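You operate a simulated robot arm through the tools that you are given. There is no shell and no other tool.

Carry out the task below with a simulated robot arm. There is one attempt and no reset: what you move stays moved.

## Task
Swap the cover on P4 for the black sensor, clamp it tight, plug it in and lock the plug.
Fine: the red plug goes into the socket on top of the sensor, held by its collar; lay the cover on the parts bench; leave the other ports and the other sensor.

The check looks at the end state, three seconds after you hand in, the way a careful person would. Anything else that was tipped, shoved, dropped, spilled or broken makes it a failure. A push-on lid holds only when it is set on centred and level and pressed home; a screw cap is set on level and turned clockwise until tight.

## Robot
A 6-joint arm with a two-finger parallel gripper, fixed in place. Base frame: the origin is on the floor under the middle of its stand, x ahead of it, y to its left, z up; the work surface is at about z = 900. Lengths are in mm, angles in degrees, forces in N, time in s.
With the tool pointing down near the work surface it reaches from about 300 to 660 mm from the base axis. Its first joint turns from -115.0 to 115.0 degrees. Payload 3.43 kg.
Tool frame: the origin (TCP) lies between the finger pads and is the grasp point; the fingertips stand 34 mm ahead of it; z points along the fingers, y is the line along which they close. The gripper opens to 128 mm. The fingers are 24 mm wide and 12 mm thick; the gripper's body (48 by 130 mm) begins 96 mm behind the TCP.
Orientation is that of the tool frame in the base frame, as [roll, pitch, yaw] about the fixed x, y, z axes, in that order (R = Rz(yaw) Ry(pitch) Rx(roll)). With the fingers straight down and closing along the base's y, the tool's x points along the base's -x, its y along +y and its z along -z.

## Interface
- The arm moves only by the tool apply_moves. Its argument "moves" is a list of rows, each an object (a shift or turn left out is 0, a gripper value left out holds the last) with "offset": the shift along the tool's x, y, z in mm, a list of three; "dr": the turn, a rotation vector about the tool's x, y, z in degrees, a list of three; "jaw": the gripper command, from -1 (fully open) to 1 (shut), values between in proportion. In form: [{"offset": [x, y, z], "dr": [wx, wy, wz], "jaw": jaw}, ...]. A call has 1 to 20 rows; each row is the pose to reach, as a shift and turn from the pose commanded when the call began, along the tool's axes at that moment. A row lasts 0.2 s, in which the tool goes at most 50 mm and 8.6 degrees; a call with a longer step from one row to the next is refused whole, and so is a gripper value outside its range. A pose out of reach is approached as far as the arm can. The call stops where the force on the tool passes 40 N (or 10 N more than at its start, if that is more) or the arm is blocked; 0.2 s more then pass. Each finger travels about 153 mm/s and halts on what it meets, pressing with about 45 N; the grip force reading is that of the motor and also rises with nothing between the fingers. The clock runs only during rows and for 0.2 s after the last one: add rows that repeat a pose to give the fingers time. It gives the time, the measured TCP pose, the force on the tool (base axes), the opening and the grip force at its end, in the units of the frame above (readings bear some noise), with the torque about the TCP (base axes, N m) and any sound that the robot's microphone picked up.
- Cameras (640 x 400 px; columns grow to the right, rows downward): "scene" is fixed at [399.5, 500.6, 1689.2]; the picture's right is [0.01, 1.00, 0.00], its down [0.96, -0.01, -0.28] and it looks along [-0.28, 0.00, -0.96] (base axes); focal length 225 px, centre (320, 200). "wrist" rides on the gripper at [76, -11, -160] in the tool frame; the picture's right is [0.15, 0.99, 0.00], its down [-0.88, 0.13, -0.46] and it looks along [-0.45, 0.07, 0.89] (tool axes); focal length 234 px, centre (320, 200). There is no depth. A picture from a camera that has moved, and an enlarged one, comes with that camera's place and axes in the base frame and with its lens.
- capture(camera): a new picture of that camera. It takes no simulated time.
- lift_body(by): slides the trunk up (or, below 0, down) by that many mm; the arm rides with it, the base frame stays. It gives what a move gives, with no picture.
- zoom(camera, box): a new picture of the part [left, top, right, bottom] of that camera's present view, enlarged. It takes no simulated time.
- sign_off(): hands the job in; it is judged then, once.

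Places have to be worked out from the pictures, the camera data and where the tool is seen. Open the gripper and draw the arm clear of the work before you hand the job in, unless the task says otherwise.

The tools are called as name(argument=value, ...) on one line, values as JSON. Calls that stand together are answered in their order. apply_moves: Moves the arm, as the interface text tells. Its arguments: {"type":"object","properties":{"moves":{"type":"array"}},"required":["moves"]} The other tools are called the same way: lift_body (by) moves the trunk up or down; capture (camera) takes a picture; zoom (camera, box) takes an enlarged picture of a part of a camera's view; sign_off () hands the job in.

At the start:

```text
clock: 0.0
tool_pos: [333.5, 290.6, 1264.2]
ee_rot: [179.9, 0.0, 179.9]
contact_force: [-0.5, 0.0, 0.2]
wrist_torque: [0.02, 0.04, 0.03]
grip_width: 127.9
gripper_force: 0.1
trunk travel left (down, up): [-925.0, 65.0]
```

scene: 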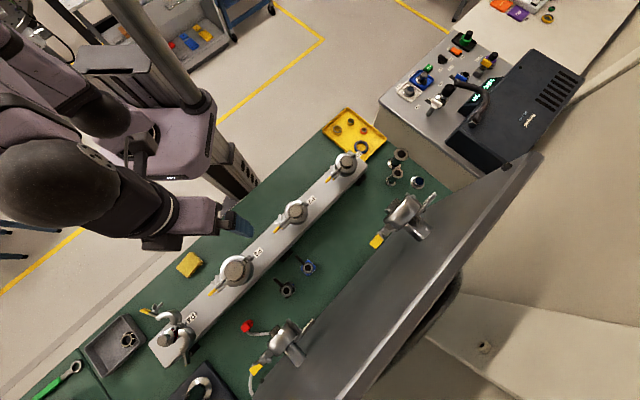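
wrist: 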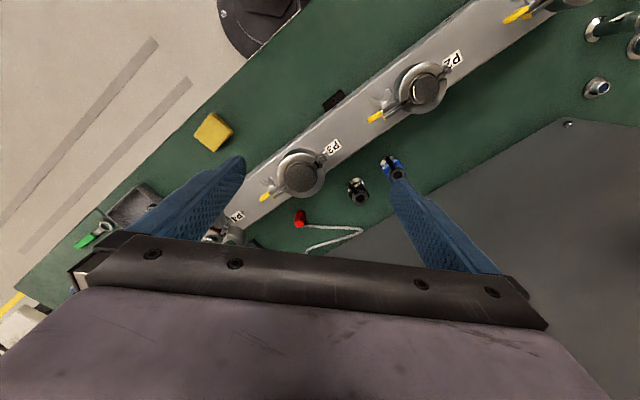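

I start by looking closely at the manifold, the P4 end and the sensors before I move anything.

zoom(camera="scene", box=[130, 280, 290, 400])

zoom(camera="scene", box=[200, 180, 360, 300])

zoom(camera="scene", box=[310, 90, 470, 210])

zoom(camera="scene", box=[20, 280, 180, 400])

```text
3.33 times, centred on (210, 340) of scene
camera zoom: at [399.5, 500.6, 1689.2], right [0.01, 1.0, 0.0], down [0.96, -0.01, -0.28], along [-0.28, 0.0, -0.96], focal length 751 px, centre (687, -267)
```

zoom: 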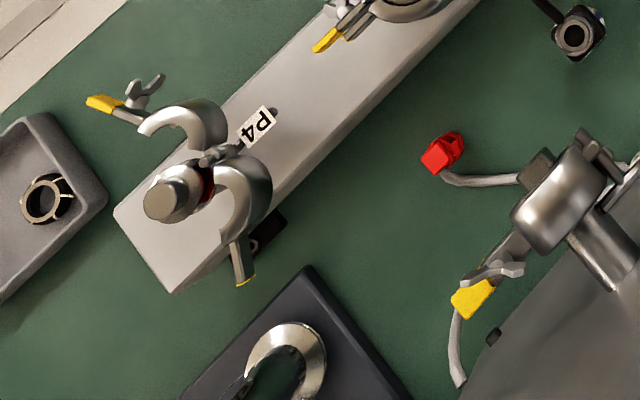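

```text
3.33 times, centred on (280, 240) of scene
camera zoom: at [399.5, 500.6, 1689.2], right [0.01, 1.0, 0.0], down [0.96, -0.01, -0.28], along [-0.28, 0.0, -0.96], focal length 751 px, centre (453, 67)
```

zoom: 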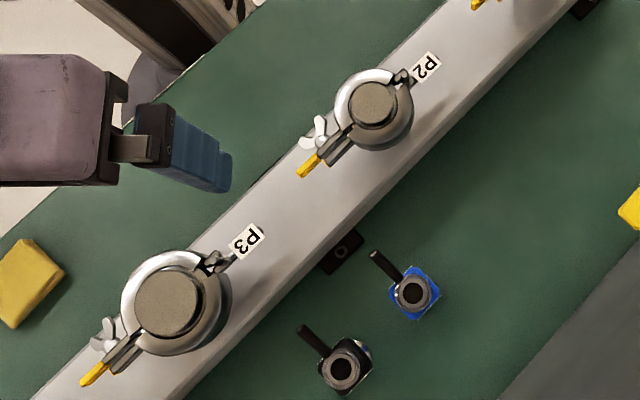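

```text
3.33 times, centred on (390, 150) of scene
camera zoom: at [399.5, 500.6, 1689.2], right [0.01, 1.0, 0.0], down [0.96, -0.01, -0.28], along [-0.28, 0.0, -0.96], focal length 751 px, centre (87, 367)
```

zoom: 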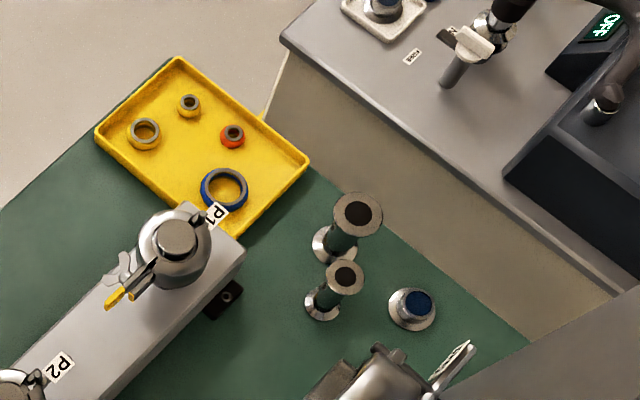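

```text
3.33 times, centred on (100, 340) of scene
camera zoom: at [399.5, 500.6, 1689.2], right [0.01, 1.0, 0.0], down [0.96, -0.01, -0.28], along [-0.28, 0.0, -0.96], focal length 751 px, centre (1053, -267)
```

zoom: 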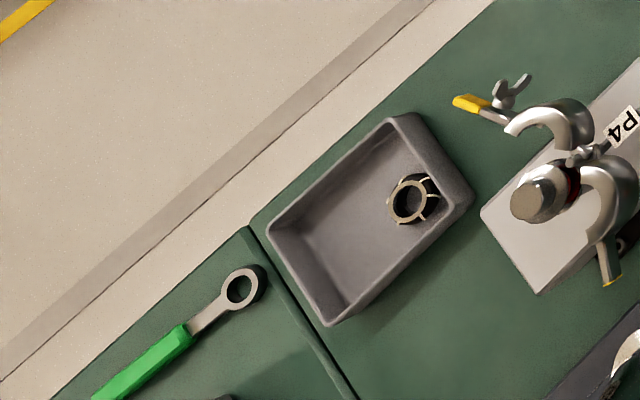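

The clamp on P4 looks already swung open, with the cover still on it. I judge P4 to be near (573, 105) with its cover top at z≈1050, so I move there high up for a close wrist view.

apply_moves(moves=[{"offset": [-28, -32, 2]}, {"offset": [-56, -64, 4]}, {"offset": [-84, -96, 6]}, {"offset": [-112, -128, 8]}, {"offset": [-140, -160, 11]}, {"offset": [-166, -190, 14]}])

capture(camera="wrist")

capture(camera="scene")

```text
clock: 1.4
tool_pos: [505.1, 98.7, 1251.8]
ee_rot: [179.9, -0.1, -180.0]
contact_force: [-0.7, 0.5, -0.4]
wrist_torque: [0.04, 0.01, -0.01]
grip_width: 127.8
gripper_force: 0.1
trunk travel left (down, up): [-925.0, 65.0]
```

```text
taken
camera wrist: at [429.9, 88.2, 1409.9], right [-0.15, 0.99, 0.0], down [0.88, 0.13, 0.45], along [0.45, 0.07, -0.89], focal length 234 px, centre (320, 200)
```

wrist: 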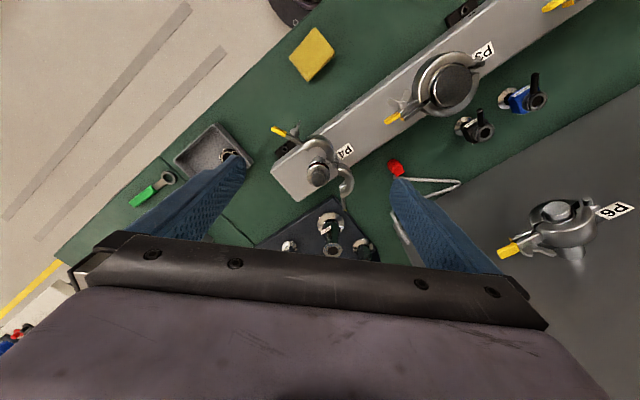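

```text
taken
```

scene: 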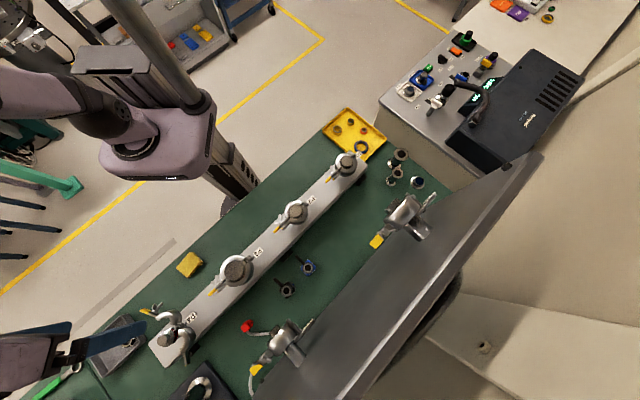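

The gripper is above P4 now. I zoom the wrist view onto P4, the sensors, the plug and the left tray.

zoom(camera="wrist", box=[260, 110, 380, 220])

zoom(camera="wrist", box=[370, 60, 560, 220])

zoom(camera="wrist", box=[240, 190, 400, 280])

zoom(camera="wrist", box=[100, 110, 280, 240])

zoom(camera="wrist", box=[470, 170, 640, 290])

```text
3.64 times, centred on (320, 165) of wrist
camera zoom: at [429.9, 88.2, 1409.9], right [-0.15, 0.99, 0.0], down [0.88, 0.13, 0.45], along [0.45, 0.07, -0.89], focal length 852 px, centre (320, 327)
```

zoom: 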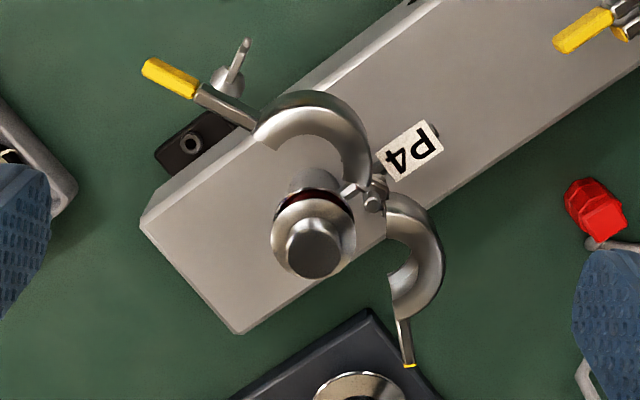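

```text
2.50 times, centred on (465, 140) of wrist
camera zoom: at [429.9, 88.2, 1409.9], right [-0.15, 0.99, 0.0], down [0.88, 0.13, 0.45], along [0.45, 0.07, -0.89], focal length 585 px, centre (-42, 350)
```

zoom: 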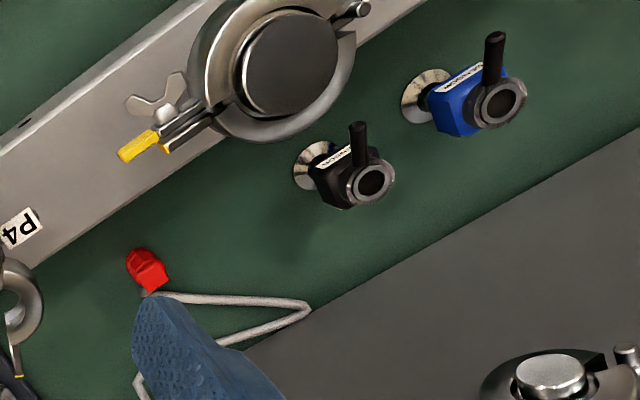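

```text
4.00 times, centred on (320, 235) of wrist
camera zoom: at [429.9, 88.2, 1409.9], right [-0.15, 0.99, 0.0], down [0.88, 0.13, 0.45], along [0.45, 0.07, -0.89], focal length 937 px, centre (320, 60)
```

zoom: 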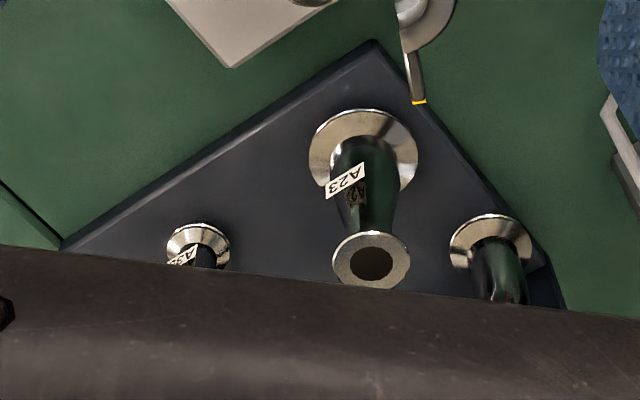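

```text
3.08 times, centred on (190, 175) of wrist
camera zoom: at [429.9, 88.2, 1409.9], right [-0.15, 0.99, 0.0], down [0.88, 0.13, 0.45], along [0.45, 0.07, -0.89], focal length 720 px, centre (720, 277)
```

zoom: 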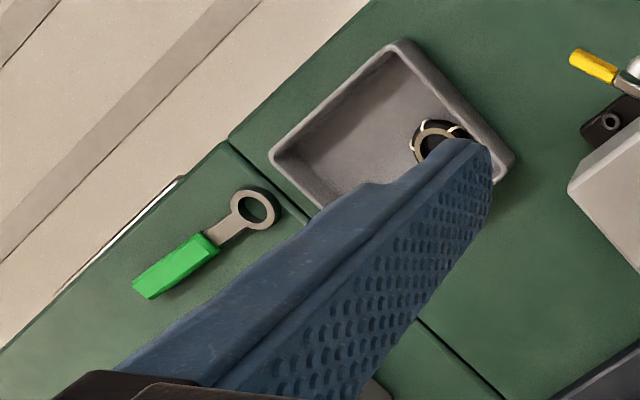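

```text
3.33 times, centred on (555, 230) of wrist
camera zoom: at [429.9, 88.2, 1409.9], right [-0.15, 0.99, 0.0], down [0.88, 0.13, 0.45], along [0.45, 0.07, -0.89], focal length 781 px, centre (-463, 100)
```

zoom: 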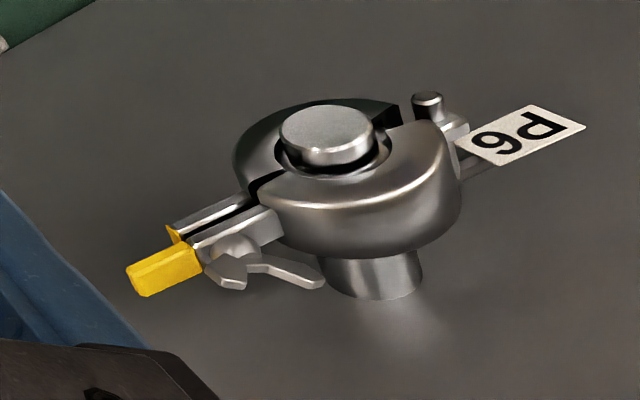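

P4's blank cover knob top triangulates to about (575, 108.5, 1053). The black sensor seems to stand upright near (470, 400), with its top near z≈970. I lower toward P4 for a closer view and measurement.

apply_moves(moves=[{"offset": [0, 0, 45]}, {"offset": [0, 0, 90]}])

capture(camera="wrist")

zoom(camera="wrist", box=[240, 110, 400, 220])

```text
clock: 2.0
tool_pos: [500.6, 99.3, 1161.9]
ee_rot: [179.9, 0.0, -180.0]
contact_force: [0.1, 0.1, 0.3]
wrist_torque: [-0.04, 0.01, 0.0]
grip_width: 128.1
gripper_force: 0.0
trunk travel left (down, up): [-925.0, 65.0]
```

```text
taken
camera wrist: at [424.3, 88.8, 1321.8], right [-0.15, 0.99, 0.0], down [0.88, 0.13, 0.46], along [0.45, 0.07, -0.89], focal length 234 px, centre (320, 200)
```

wrist: 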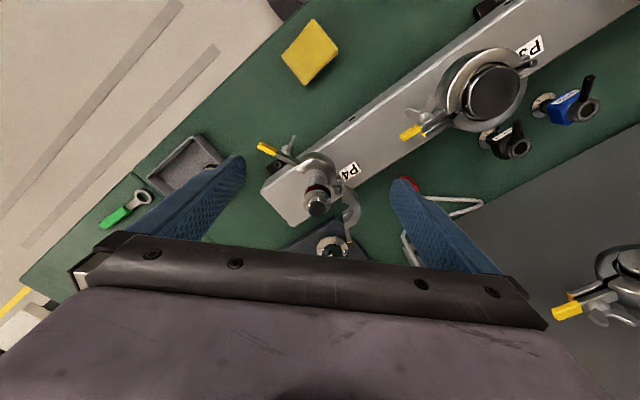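

```text
3.64 times, centred on (320, 165) of wrist
camera zoom: at [424.3, 88.8, 1321.8], right [-0.15, 0.99, 0.0], down [0.88, 0.13, 0.46], along [0.45, 0.07, -0.89], focal length 852 px, centre (320, 327)
```

zoom: 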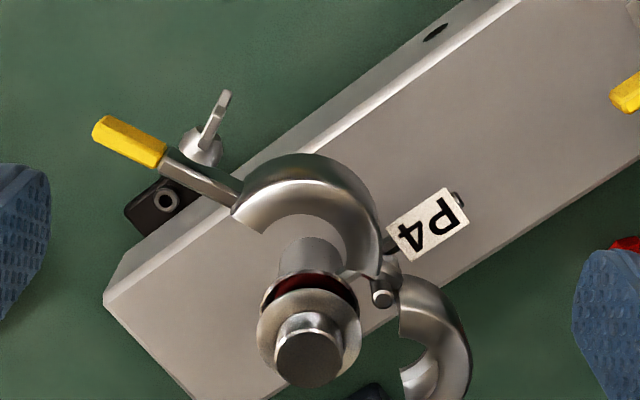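

Cover, red O-ring and stub are visible and the clamp halves hang open on their hinge pin. I back off and tilt the tool 45° to see P4 and the clamp from the side, for heights.

apply_moves(moves=[{"offset": [15, 0, 0], "dr": [0, -7.5, 0]}, {"offset": [30, 0, 5], "dr": [0, -15, 0]}, {"offset": [45, 0, 15], "dr": [0, -22.5, 0]}, {"offset": [60, 0, 30], "dr": [0, -30, 0]}, {"offset": [75, 0, 45], "dr": [0, -37.5, 0]}, {"offset": [91, 0, 60], "dr": [0, -45, 0]}])

capture(camera="wrist")

zoom(camera="wrist", box=[240, 120, 400, 220])

```text
clock: 3.4
tool_pos: [432.5, 104.4, 1111.5]
ee_rot: [-177.4, 40.5, -179.8]
contact_force: [0.9, 0.4, 0.3]
wrist_torque: [-0.01, 0.04, -0.05]
grip_width: 128.0
gripper_force: 0.0
out of reach, approached as far as the arm can: row 5, 6
trunk travel left (down, up): [-925.0, 65.0]
```

```text
taken
camera wrist: at [271.0, 100.1, 1183.7], right [-0.09, 0.99, -0.13], down [0.38, 0.15, 0.91], along [0.92, 0.03, -0.39], focal length 234 px, centre (320, 200)
```

wrist: 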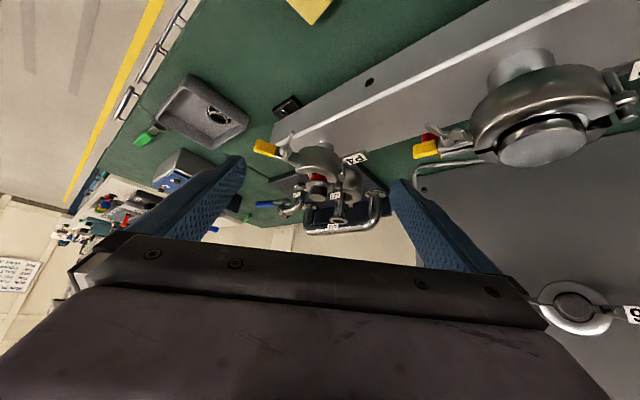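

```text
4.00 times, centred on (320, 170) of wrist
camera zoom: at [271.0, 100.1, 1183.7], right [-0.09, 0.99, -0.13], down [0.38, 0.15, 0.91], along [0.92, 0.03, -0.39], focal length 937 px, centre (320, 320)
```

zoom: 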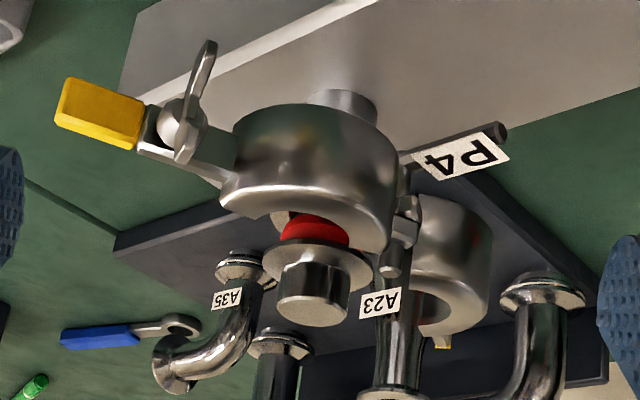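

The side view shows the stub, the O-ring, the cover and the two clamp halves at the same height. The upper half carries the yellow grip and a wing nut on a horizontal bolt. I tilt back upright while rising, then go look at the sensors.

apply_moves(moves=[{"offset": [-12, 0, -14], "dr": [0, 7, 0]}, {"offset": [-24, 0, -28], "dr": [0, 14, 0]}, {"offset": [-36, 0, -42], "dr": [0, 21, 0]}, {"offset": [-48, 0, -56], "dr": [0, 28, 0]}, {"offset": [-58, 0, -68], "dr": [0, 35, 0]}, {"offset": [-58, 0, -68], "dr": [0, 40.5, 0]}])

```text
clock: 4.8
tool_pos: [434.8, 103.8, 1199.0]
ee_rot: [-178.0, 0.0, 178.5]
contact_force: [0.8, 0.8, -0.4]
wrist_torque: [0.01, 0.01, 0.01]
grip_width: 127.9
gripper_force: 0.0
out of reach, approached as far as the arm can: row 1
trunk travel left (down, up): [-925.0, 65.0]
```

Upright again with about 2° of residual roll. I correct that while moving over to above the black sensor at a safe height.

apply_moves(moves=[{"offset": [4, 48, 0], "dr": [-2, 0, -1.5]}, {"offset": [8, 96, 0], "dr": [-2, 0, -1.5]}, {"offset": [12, 144, 0], "dr": [-2, 0, -1.5]}, {"offset": [15, 192, 0], "dr": [-2, 0, -1.5]}, {"offset": [15, 240, 10], "dr": [-2, 0, -1.5]}, {"offset": [15, 280, 30], "dr": [-2, 0, -1.5]}, {"offset": [15, 284, 75], "dr": [-2, 0, -1.5]}])

capture(camera="wrist")

zoom(camera="wrist", box=[260, 110, 400, 220])

```text
clock: 6.4
tool_pos: [424.7, 385.1, 1113.0]
ee_rot: [180.0, 0.1, -179.9]
contact_force: [-0.6, -0.3, -0.7]
wrist_torque: [0.04, 0.05, 0.03]
grip_width: 128.2
gripper_force: 0.1
trunk travel left (down, up): [-925.0, 65.0]
```

```text
taken
camera wrist: at [349.6, 373.8, 1273.2], right [-0.15, 0.99, 0.0], down [0.88, 0.13, 0.46], along [0.45, 0.07, -0.89], focal length 234 px, centre (320, 200)
```

wrist: 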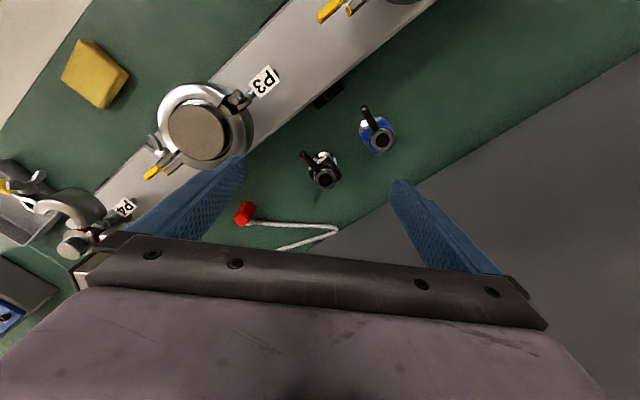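

```text
3.64 times, centred on (330, 165) of wrist
camera zoom: at [349.6, 373.8, 1273.2], right [-0.15, 0.99, 0.0], down [0.88, 0.13, 0.46], along [0.45, 0.07, -0.89], focal length 852 px, centre (284, 327)
```

zoom: 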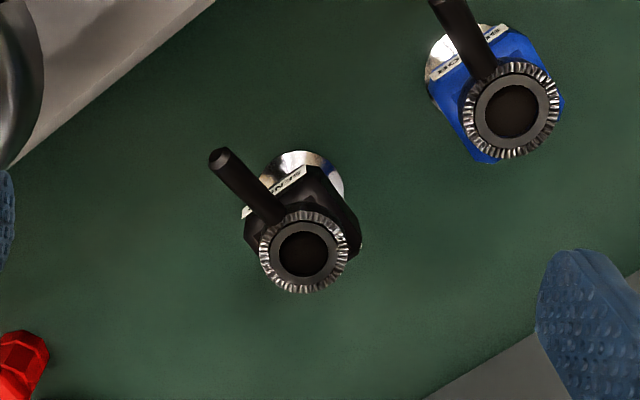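

The sensor has a knurled collar around its top socket and a black rod sticking out sideways. I zoom into the plug and the closed P3 clamp to understand how the collar and the wing nut work.

zoom(camera="wrist", box=[210, 180, 350, 260])

zoom(camera="wrist", box=[130, 60, 290, 200])

zoom(camera="wrist", box=[290, 140, 350, 200])

```text
4.57 times, centred on (280, 220) of wrist
camera zoom: at [349.6, 373.8, 1273.2], right [-0.15, 0.99, 0.0], down [0.88, 0.13, 0.46], along [0.45, 0.07, -0.89], focal length 1070 px, centre (503, 109)
```

zoom: 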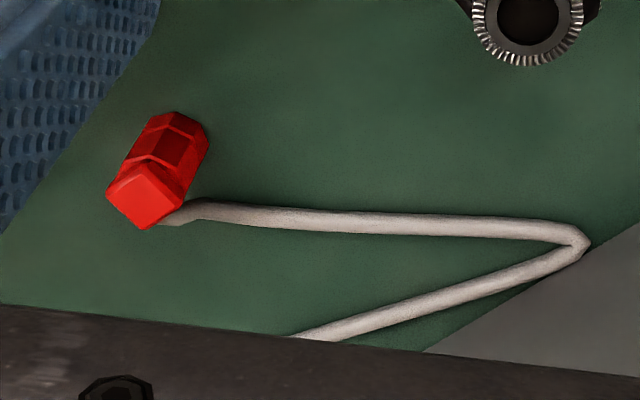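

```text
2.86 times, centred on (210, 130) of wrist
camera zoom: at [349.6, 373.8, 1273.2], right [-0.15, 0.99, 0.0], down [0.88, 0.13, 0.46], along [0.45, 0.07, -0.89], focal length 669 px, centre (634, 400)
```

zoom: 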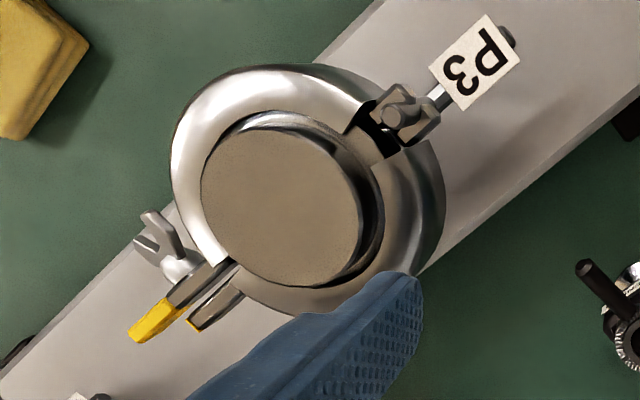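

```text
6.67 times, centred on (320, 170) of wrist
camera zoom: at [349.6, 373.8, 1273.2], right [-0.15, 0.99, 0.0], down [0.88, 0.13, 0.46], along [0.45, 0.07, -0.89], focal length 1561 px, centre (320, 400)
```

zoom: 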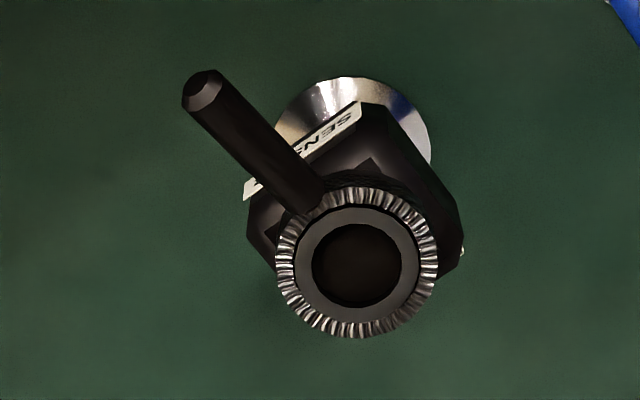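

The rod looks like a lever fixed to the knurled collar, and the red plug seems to stand upright near (572, 275) with its top at z≈940. I take tight scene-camera zooms to fix sizes and positions.

zoom(camera="scene", box=[140, 295, 220, 365])

zoom(camera="scene", box=[262, 268, 310, 304])

zoom(camera="scene", box=[230, 305, 310, 400])

```text
5.71 times, centred on (180, 330) of scene
camera zoom: at [399.5, 500.6, 1689.2], right [0.01, 1.0, 0.0], down [0.96, -0.01, -0.28], along [-0.28, 0.0, -0.96], focal length 1288 px, centre (1120, -543)
```

zoom: 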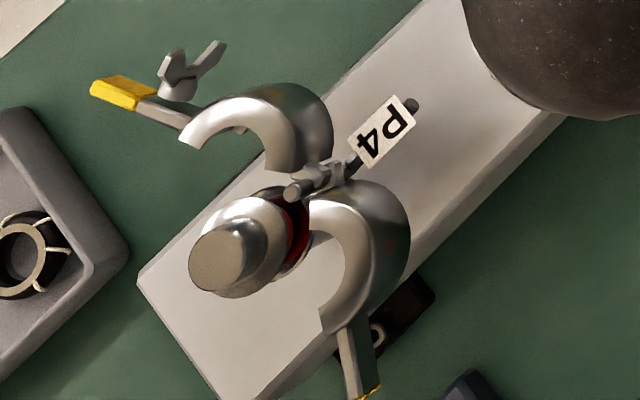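

```text
11.11 times, centred on (286, 286) of scene
camera zoom: at [399.5, 500.6, 1689.2], right [0.01, 1.0, 0.0], down [0.96, -0.01, -0.28], along [-0.28, 0.0, -0.96], focal length 2505 px, centre (698, -756)
```

zoom: 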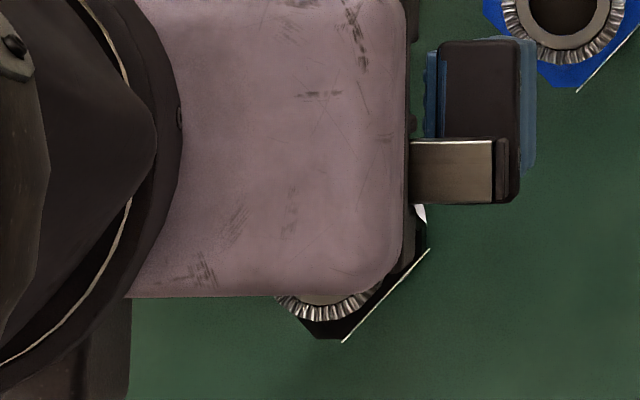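

```text
4.21 times, centred on (270, 352) of scene
camera zoom: at [399.5, 500.6, 1689.2], right [0.01, 1.0, 0.0], down [0.96, -0.01, -0.28], along [-0.28, 0.0, -0.96], focal length 949 px, centre (530, -442)
```

zoom: 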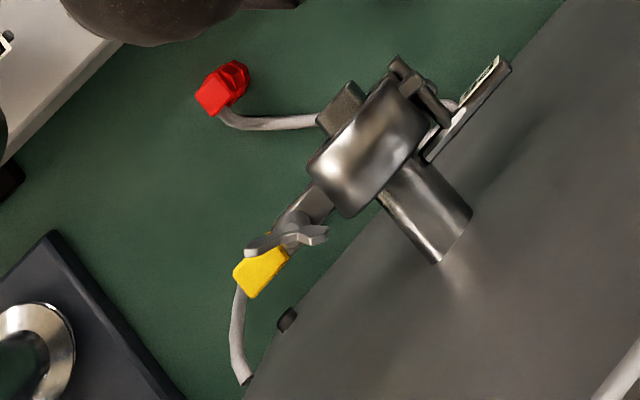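

Sizes look like a KF25 type joint: flange about 40 mm, knob about 27 mm, collar about 32 mm. Next I go back over P4 with the tool yawed 45° to look from the wing-nut side.

apply_moves(moves=[{"offset": [0, 0, -45]}, {"offset": [0, 0, -87]}, {"offset": [-19, -41, -87], "dr": [0, 0, -6.4]}, {"offset": [-38, -82, -87], "dr": [0, 0, -12.8]}, {"offset": [-57, -123, -87], "dr": [0, 0, -19.2]}, {"offset": [-76, -164, -87], "dr": [0, 0, -25.6]}, {"offset": [-95, -205, -87], "dr": [0, 0, -32]}, {"offset": [-114, -246, -87], "dr": [0, 0, -38.4]}, {"offset": [-133, -287, -80], "dr": [0, 0, -45]}, {"offset": [-133, -290, -40], "dr": [0, 0, -45]}, {"offset": [-133, -290, -40], "dr": [0, 0, -45]}])

capture(camera="wrist")

zoom(camera="wrist", box=[250, 110, 400, 220])

zoom(camera="scene", box=[262, 268, 310, 304])

zoom(camera="scene", box=[230, 305, 270, 345])

```text
clock: 8.8
tool_pos: [558.0, 96.0, 1155.1]
ee_rot: [-179.9, 0.2, -134.9]
contact_force: [0.1, -0.4, 0.6]
wrist_torque: [0.05, -0.01, 0.0]
grip_width: 127.8
gripper_force: 0.0
trunk travel left (down, up): [-925.0, 65.0]
```

```text
taken
camera wrist: at [511.6, 33.9, 1314.8], right [-0.8, 0.59, 0.0], down [0.53, 0.71, 0.46], along [0.27, 0.37, -0.89], focal length 234 px, centre (320, 200)
```

wrist: 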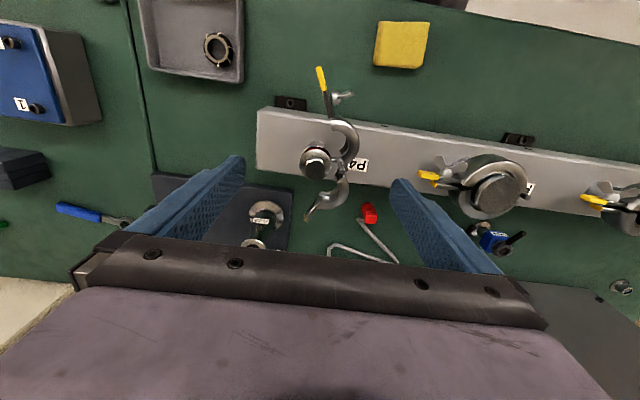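

```text
3.64 times, centred on (325, 165) of wrist
camera zoom: at [511.6, 33.9, 1314.8], right [-0.8, 0.59, 0.0], down [0.53, 0.71, 0.46], along [0.27, 0.37, -0.89], focal length 852 px, centre (302, 327)
```

zoom: 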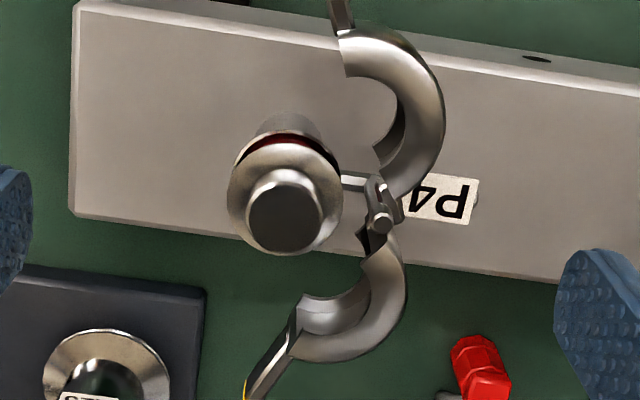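

```text
11.11 times, centred on (286, 286) of scene
camera zoom: at [399.5, 500.6, 1689.2], right [0.01, 1.0, 0.0], down [0.96, -0.01, -0.28], along [-0.28, 0.0, -0.96], focal length 2505 px, centre (698, -756)
```

zoom: 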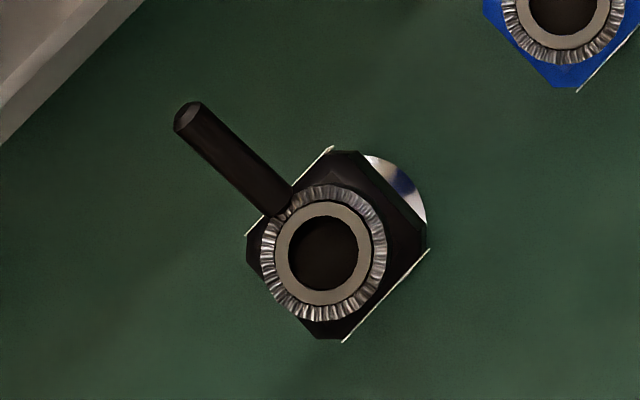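

```text
10.00 times, centred on (250, 325) of scene
camera zoom: at [399.5, 500.6, 1689.2], right [0.01, 1.0, 0.0], down [0.96, -0.01, -0.28], along [-0.28, 0.0, -0.96], focal length 2254 px, centre (1020, -1050)
```

zoom: 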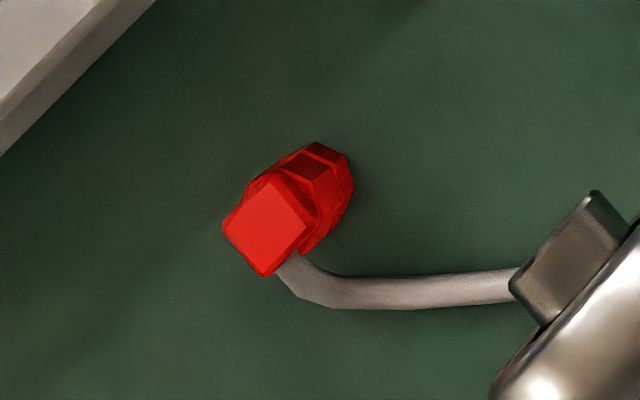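

The zooms show the lever rod on the collar, pointing toward (-1,-1). The sensor body is square, and the plug stands upright with an 18 mm square top and its cable leaving on the (1,1) side. I judge P4's axis at about (574, 108.7) with the hinge 33 mm off toward (-1,+1). I yaw so the fingers close along (1,1) above the cover and check the alignment.

apply_moves(moves=[{"offset": [-2, 0, 0], "dr": [0, 0, 8.2]}, {"offset": [-4, 0, 0], "dr": [0, 0, 16.4]}, {"offset": [-6, 0, 0], "dr": [0, 0, 24.6]}, {"offset": [-8, -1, 0], "dr": [0, 0, 32.8]}, {"offset": [-10, -1, 0], "dr": [0, 0, 41]}, {"offset": [-12, -1, 5], "dr": [0, 0, 49.2]}, {"offset": [-14, -1, 10], "dr": [0, 0, 57.4]}, {"offset": [-16, -2, 15], "dr": [0, 0, 65.6]}, {"offset": [-18, -2, 20], "dr": [0, 0, 73.8]}, {"offset": [-20.3, -2.3, 25], "dr": [0, 0, 82]}, {"offset": [-20.3, -2.3, 25], "dr": [0, 0, 89.9]}, {"offset": [-20.3, -2.3, 25], "dr": [0, 0, 89.9]}])

capture(camera="wrist")

zoom(camera="wrist", box=[250, 110, 400, 220])

```text
clock: 11.4
tool_pos: [575.1, 109.4, 1129.2]
ee_rot: [179.8, 0.0, 135.1]
contact_force: [-0.3, 0.3, 1.1]
wrist_torque: [0.0, -0.04, -0.03]
grip_width: 128.1
gripper_force: 0.0
trunk travel left (down, up): [-925.0, 65.0]
```

```text
taken
camera wrist: at [512.7, 154.9, 1289.4], right [0.59, 0.8, 0.0], down [0.71, -0.53, 0.46], along [0.37, -0.27, -0.89], focal length 234 px, centre (320, 200)
```

wrist: 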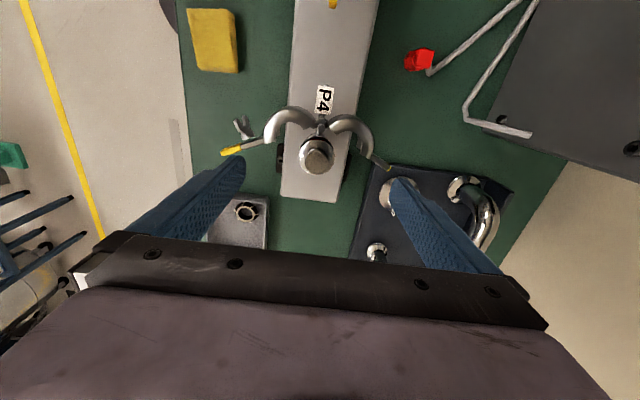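

```text
3.64 times, centred on (325, 165) of wrist
camera zoom: at [512.7, 154.9, 1289.4], right [0.59, 0.8, 0.0], down [0.71, -0.53, 0.46], along [0.37, -0.27, -0.89], focal length 852 px, centre (302, 327)
```

zoom: 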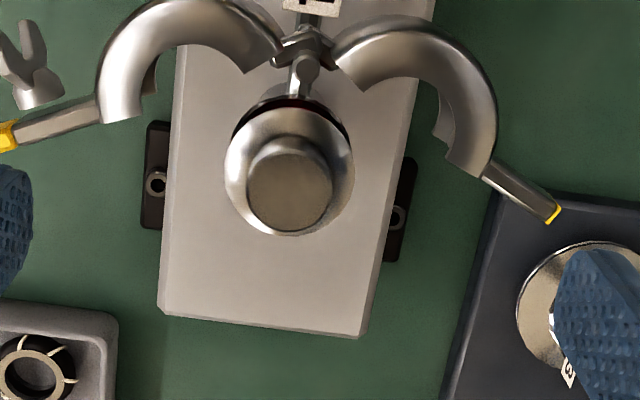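

The view is symmetric. The knob is 26–27 mm wide with its top at z≈1051, about 3 mm off along tool y, and the clamp halves leave about ±45 mm free at the cover. I narrow the jaws to about 54 mm, correct sideways and descend so the tips straddle the knob.

apply_moves(moves=[{"offset": [-0.4, -2.9, 0], "jaw": 0.16}, {"offset": [-0.4, -2.9, 0], "jaw": 0.16}, {"offset": [-0.4, -2.9, 20], "jaw": 0.16}, {"offset": [-0.4, -2.9, 35], "jaw": 0.16}, {"offset": [-0.4, -2.9, 45], "jaw": 0.16}])

zoom(camera="wrist", box=[250, 130, 400, 240])

zoom(camera="scene", box=[150, 300, 220, 360])

```text
clock: 12.6
tool_pos: [573.9, 108.5, 1085.1]
ee_rot: [179.9, 0.0, 135.2]
contact_force: [-0.3, -0.2, 0.4]
wrist_torque: [-0.01, 0.01, 0.01]
grip_width: 53.7
gripper_force: 0.0
trunk travel left (down, up): [-925.0, 65.0]
```

```text
3.64 times, centred on (325, 185) of wrist
camera zoom: at [512.2, 153.8, 1245.0], right [0.59, 0.8, 0.0], down [0.72, -0.53, 0.46], along [0.37, -0.27, -0.89], focal length 852 px, centre (302, 254)
```

zoom: 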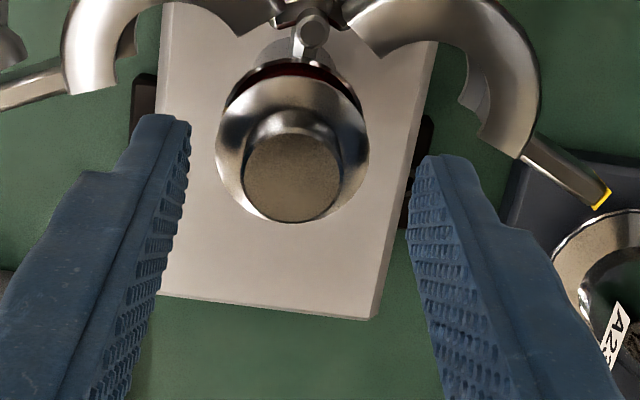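

```text
6.67 times, centred on (185, 330) of scene
camera zoom: at [399.5, 500.6, 1689.2], right [0.01, 1.0, 0.0], down [0.96, -0.01, -0.28], along [-0.28, 0.0, -0.96], focal length 1503 px, centre (1220, -667)
```

zoom: 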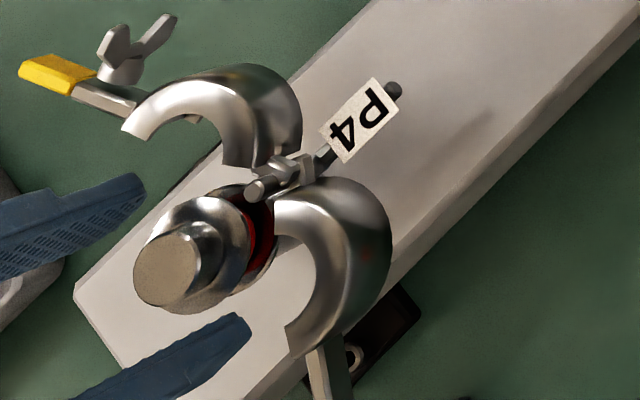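

The tips are level with the knob top, and the knob sits about 1.7 mm toward −y of the tool. I shift that much, go down another 11 mm and close on it.

apply_moves(moves=[{"offset": [-0.7, -1.7, 0], "jaw": 0.16}, {"offset": [-0.7, -1.7, 6], "jaw": 0.16}, {"offset": [-0.7, -1.7, 11], "jaw": 0.16}, {"offset": [-0.7, -1.7, 11], "jaw": 0.16}])

zoom(camera="wrist", box=[250, 130, 400, 240])

```text
clock: 13.6
tool_pos: [573.0, 106.0, 1074.3]
ee_rot: [179.9, 0.0, 135.2]
contact_force: [0.5, -0.5, 0.5]
wrist_torque: [0.01, 0.0, -0.02]
grip_width: 54.0
gripper_force: 0.0
trunk travel left (down, up): [-925.0, 65.0]
```

```text
3.64 times, centred on (325, 185) of wrist
camera zoom: at [510.0, 151.9, 1233.3], right [0.59, 0.8, 0.0], down [0.72, -0.53, 0.46], along [0.37, -0.27, -0.89], focal length 852 px, centre (302, 254)
```

zoom: 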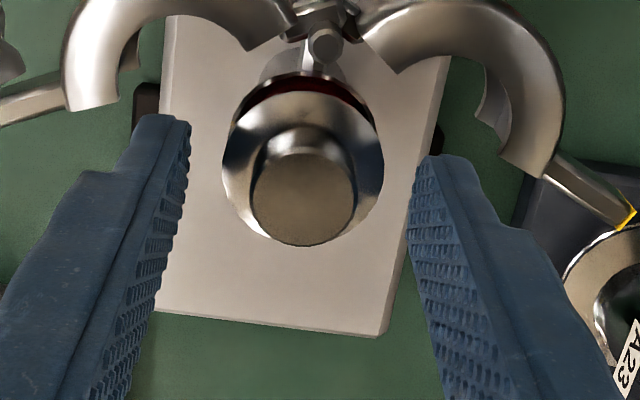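

The knob is centred between the pads now. I close the gripper on it.

apply_moves(moves=[{"offset": [0, 0, 0], "jaw": 1}, {"offset": [0, 0, 0], "jaw": 1}, {"offset": [0, 0, 0], "jaw": 1}])

zoom(camera="wrist", box=[250, 130, 400, 240])

```text
clock: 14.4
tool_pos: [571.9, 106.7, 1074.4]
ee_rot: [179.9, -0.1, 135.2]
contact_force: [1.5, 0.5, 0.5]
wrist_torque: [0.01, -0.02, -0.02]
grip_width: 38.2
gripper_force: 44.9
trunk travel left (down, up): [-925.0, 65.0]
```

```text
3.64 times, centred on (325, 185) of wrist
camera zoom: at [510.1, 152.0, 1233.4], right [0.59, 0.8, 0.0], down [0.72, -0.53, 0.46], along [0.37, -0.27, -0.89], focal length 852 px, centre (302, 254)
```

zoom: 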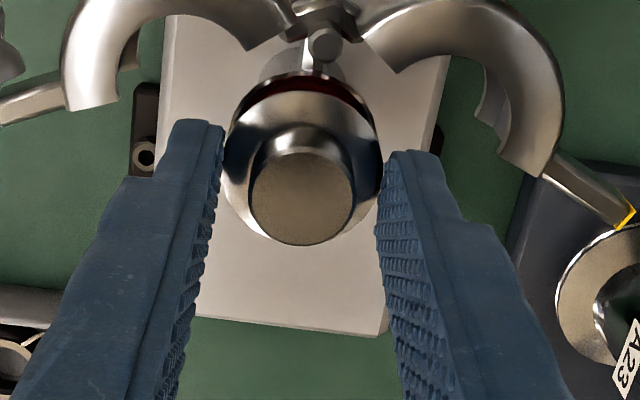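

The gap stopped at 38 mm, so the tips met the cover's flange rather than the knob: the flange sits higher than I judged. I open a little, raise 5 mm and close again on the knob alone.

apply_moves(moves=[{"offset": [0, 0, 0], "jaw": 0.16}, {"offset": [0, 0, 0], "jaw": 0.16}, {"offset": [0, 0, -5], "jaw": 0.16}, {"offset": [0, 0, -5], "jaw": 1}, {"offset": [0, 0, -5], "jaw": 1}, {"offset": [0, 0, -5], "jaw": 1}])

zoom(camera="wrist", box=[250, 130, 400, 240])

```text
clock: 15.8
tool_pos: [572.8, 106.5, 1079.6]
ee_rot: [179.8, 0.2, 135.2]
contact_force: [-0.7, 0.9, 1.3]
wrist_torque: [-0.04, 0.04, -0.02]
grip_width: 23.2
gripper_force: 44.9
trunk travel left (down, up): [-925.0, 65.0]
```

```text
3.64 times, centred on (325, 185) of wrist
camera zoom: at [510.4, 151.7, 1239.5], right [0.59, 0.8, 0.0], down [0.72, -0.53, 0.46], along [0.37, -0.27, -0.89], focal length 852 px, centre (302, 254)
```

zoom: 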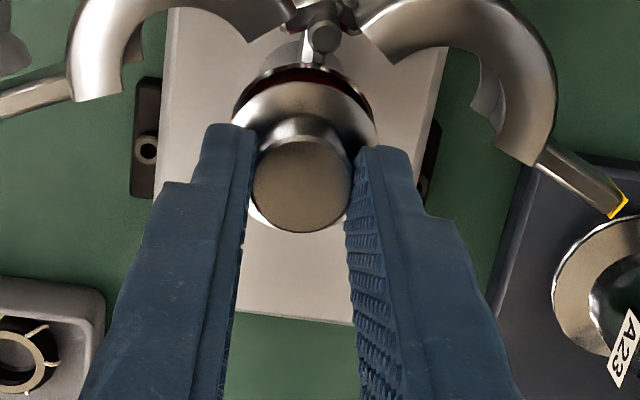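

The pads now hold the knob at 23 mm. I lift slowly and check that the red ring stays behind on the port.

apply_moves(moves=[{"offset": [0, 0, -4], "jaw": 1}, {"offset": [0, 0, -10], "jaw": 1}, {"offset": [0, 0, -25], "jaw": 1}, {"offset": [0, 0, -50], "jaw": 1}, {"offset": [0, 0, -80], "jaw": 1}])

capture(camera="wrist")

zoom(camera="scene", box=[140, 300, 220, 360])

```text
clock: 17.0
tool_pos: [572.6, 105.3, 1157.4]
ee_rot: [179.8, 0.0, 135.2]
contact_force: [-1.1, -1.1, -0.6]
wrist_torque: [-0.02, -0.01, 0.0]
grip_width: 23.1
gripper_force: 44.8
trunk travel left (down, up): [-925.0, 65.0]
```

```text
taken
camera wrist: at [509.7, 151.7, 1318.3], right [0.59, 0.8, 0.0], down [0.72, -0.53, 0.46], along [0.37, -0.27, -0.89], focal length 234 px, centre (320, 200)
```

wrist: 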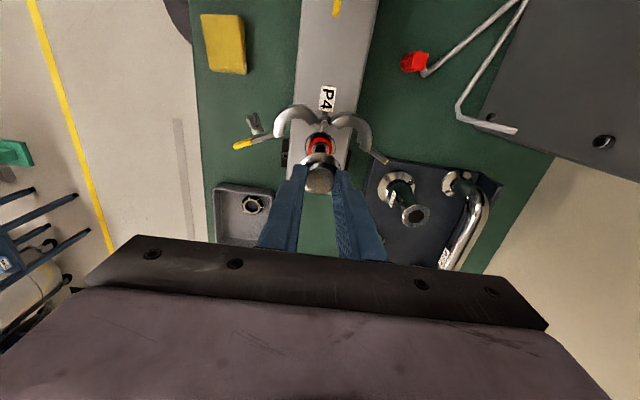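

```text
6.67 times, centred on (180, 330) of scene
camera zoom: at [399.5, 500.6, 1689.2], right [0.01, 1.0, 0.0], down [0.96, -0.01, -0.28], along [-0.28, 0.0, -0.96], focal length 1503 px, centre (1253, -667)
```

zoom: 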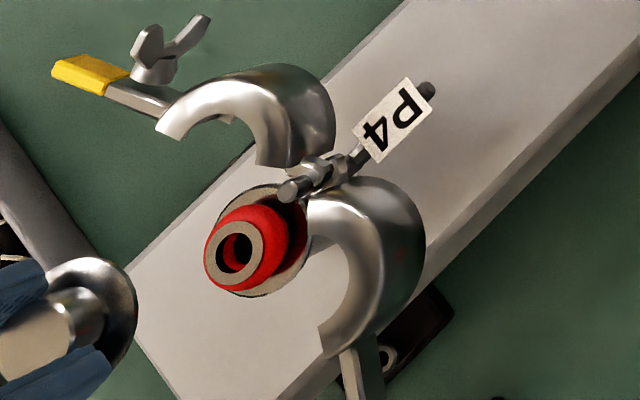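

The centring ring with the red O-ring stays on the port, as wanted. I carry the cover to the empty green bench in front of the manifold, near (420, 114), yawing 90° so that the gripper body clears the clamps.

apply_moves(moves=[{"offset": [10.4, -9.2, 0], "dr": [0, 0, -8.2], "jaw": 1}, {"offset": [20.8, -18.4, 0], "dr": [0, 0, -16.4]}, {"offset": [31.2, -27.6, 0], "dr": [0, 0, -24.6]}, {"offset": [41.6, -36.8, 0], "dr": [0, 0, -32.8]}, {"offset": [52, -46, 0], "dr": [0, 0, -41]}, {"offset": [62.4, -55.2, 0], "dr": [0, 0, -49.2]}, {"offset": [72.8, -64.4, 0], "dr": [0, 0, -57.4]}, {"offset": [83.2, -73.6, 0], "dr": [0, 0, -65.6]}, {"offset": [93.6, -82.8, 0], "dr": [0, 0, -73.8]}, {"offset": [104, -92, 0], "dr": [0, 0, -82]}, {"offset": [114.4, -101.3, 0], "dr": [0, 0, -90.2]}, {"offset": [114.4, -101.3, 0], "dr": [0, 0, -90.2]}])

capture(camera="wrist")

capture(camera="scene")

```text
clock: 19.6
tool_pos: [420.3, 112.3, 1158.4]
ee_rot: [-180.0, 0.2, -134.4]
contact_force: [-0.9, -0.6, -1.3]
wrist_torque: [0.0, 0.02, 0.0]
grip_width: 23.4
gripper_force: 45.2
trunk travel left (down, up): [-925.0, 65.0]
```

```text
taken
camera wrist: at [374.7, 51.2, 1317.1], right [-0.81, 0.59, 0.0], down [0.52, 0.72, 0.46], along [0.27, 0.37, -0.89], focal length 234 px, centre (320, 200)
```

wrist: 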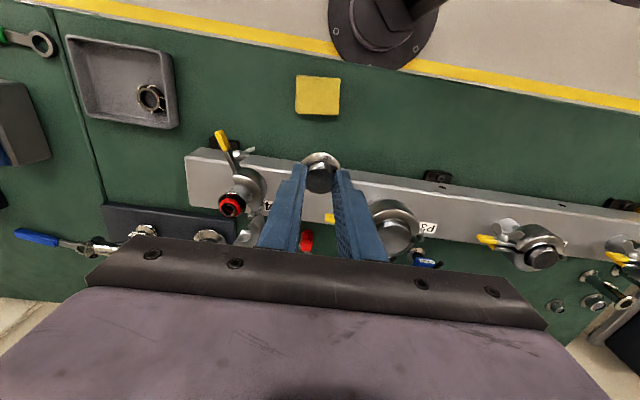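

```text
taken
```

scene: 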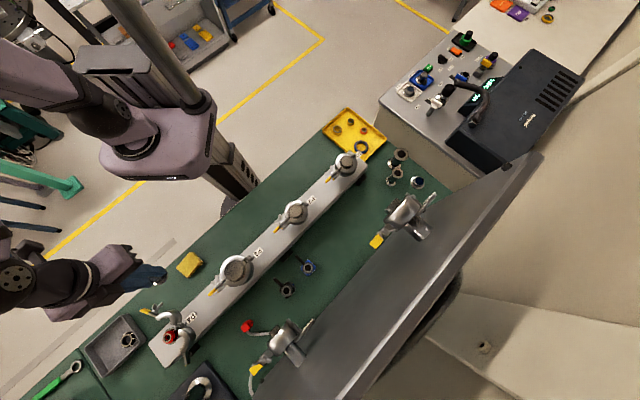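

Directly below here the cover would sit within about 12 mm of the yellow sponge. I shift about 62 mm along the manifold to (375, 155), where it is clear, and descend most of the way.

apply_moves(moves=[{"offset": [0.6, 31, 0], "jaw": 1}, {"offset": [1.2, 62, 0]}, {"offset": [1.2, 62, 45]}, {"offset": [1.2, 62, 90]}, {"offset": [1.2, 62, 135]}, {"offset": [1.2, 62, 175]}, {"offset": [1.2, 62, 195]}, {"offset": [1.2, 62, 195]}])

capture(camera="wrist")

zoom(camera="scene", box=[150, 200, 270, 300])

```text
clock: 21.4
tool_pos: [373.4, 155.7, 964.0]
ee_rot: [-179.9, 0.2, -134.6]
contact_force: [-1.0, -1.2, -0.4]
wrist_torque: [0.0, 0.0, 0.02]
grip_width: 23.2
gripper_force: 45.3
trunk travel left (down, up): [-925.0, 65.0]
```

```text
taken
camera wrist: at [328.2, 94.4, 1123.2], right [-0.81, 0.59, 0.0], down [0.52, 0.72, 0.46], along [0.27, 0.37, -0.89], focal length 234 px, centre (320, 200)
```

wrist: 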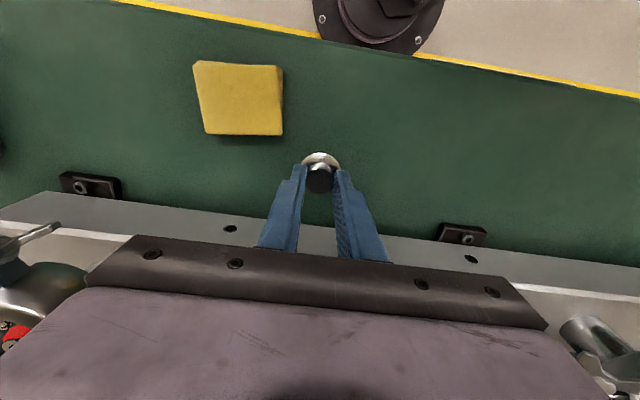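

```text
4.00 times, centred on (210, 250) of scene
camera zoom: at [399.5, 500.6, 1689.2], right [0.01, 1.0, 0.0], down [0.96, -0.01, -0.28], along [-0.28, 0.0, -0.96], focal length 902 px, centre (760, 0)
```

zoom: 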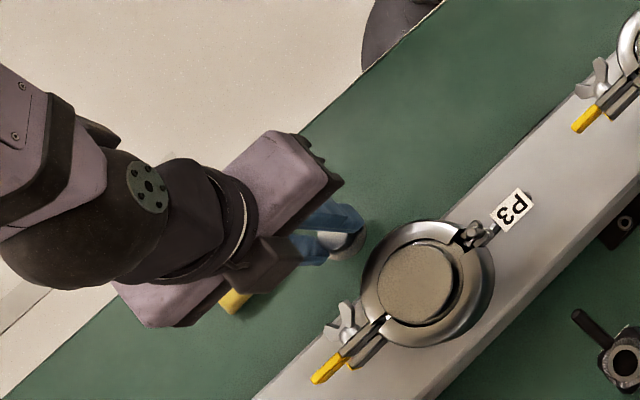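

The spot is clear. I go down gently toward the bench, expecting the cover to touch near TCP z≈944.

apply_moves(moves=[{"offset": [0, 0, 6], "jaw": 1}, {"offset": [0, 0, 12]}, {"offset": [0, 0, 15]}, {"offset": [0, 0, 16]}, {"offset": [0, 0, 17]}])

```text
clock: 22.6
tool_pos: [376.7, 156.8, 946.2]
ee_rot: [180.0, 0.2, -134.5]
contact_force: [-0.1, -0.2, -0.5]
wrist_torque: [0.01, 0.0, -0.01]
grip_width: 23.2
gripper_force: 44.9
trunk travel left (down, up): [-925.0, 65.0]
```

zoom(camera="wrist", box=[280, 120, 360, 220])

apply_moves(moves=[{"offset": [0, 0, 1], "jaw": 1}, {"offset": [0, 0, 2]}, {"offset": [0, 0, 3]}])

```text
4.00 times, centred on (320, 170) of wrist
camera zoom: at [330.4, 95.3, 1106.5], right [-0.81, 0.59, 0.0], down [0.52, 0.72, 0.46], along [0.27, 0.37, -0.89], focal length 937 px, centre (320, 320)
```

zoom: 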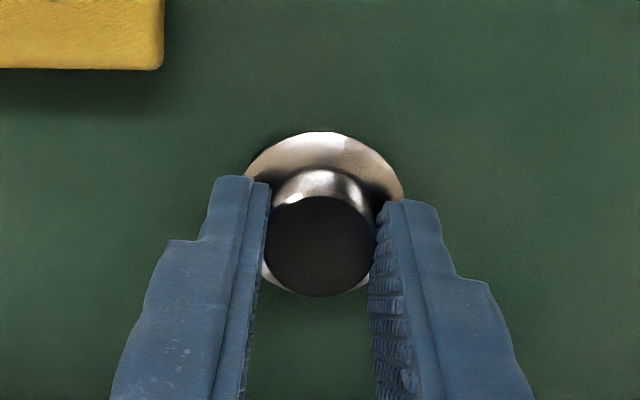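

```text
clock: 23.4
tool_pos: [376.0, 154.4, 944.3]
ee_rot: [-179.9, 0.3, -134.6]
contact_force: [-0.6, -1.9, 9.2]
wrist_torque: [-0.18, 0.07, 0.03]
grip_width: 23.3
gripper_force: 45.4
trunk travel left (down, up): [-925.0, 65.0]
```

Contact at TCP z=944 with 9 N: the cover rests on the bench. That also puts P4's sealing plane at about z=1035. I open gently and rise.

apply_moves(moves=[{"offset": [0, 0, 1], "jaw": 0.3}, {"offset": [0, 0, 1], "jaw": 0.3}, {"offset": [0, 0, -10], "jaw": 0.3}, {"offset": [0, 0, -40], "jaw": 0.3}, {"offset": [0, 0, -85], "jaw": 0.3}, {"offset": [0, 0, -130], "jaw": 0.3}, {"offset": [0, 0, -175], "jaw": 0.3}, {"offset": [0, 0, -210], "jaw": 0.3}])

capture(camera="wrist")

```text
clock: 25.2
tool_pos: [370.1, 155.3, 1156.9]
ee_rot: [179.9, 0.0, -134.5]
contact_force: [0.0, 0.8, 0.7]
wrist_torque: [-0.03, 0.0, -0.03]
grip_width: 44.5
gripper_force: 0.1
trunk travel left (down, up): [-925.0, 65.0]
```

```text
taken
camera wrist: at [324.4, 94.8, 1316.2], right [-0.81, 0.59, 0.0], down [0.52, 0.72, 0.46], along [0.27, 0.37, -0.89], focal length 234 px, centre (320, 200)
```

wrist: 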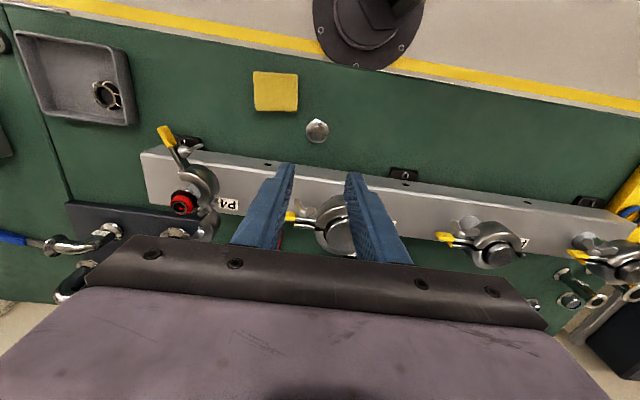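

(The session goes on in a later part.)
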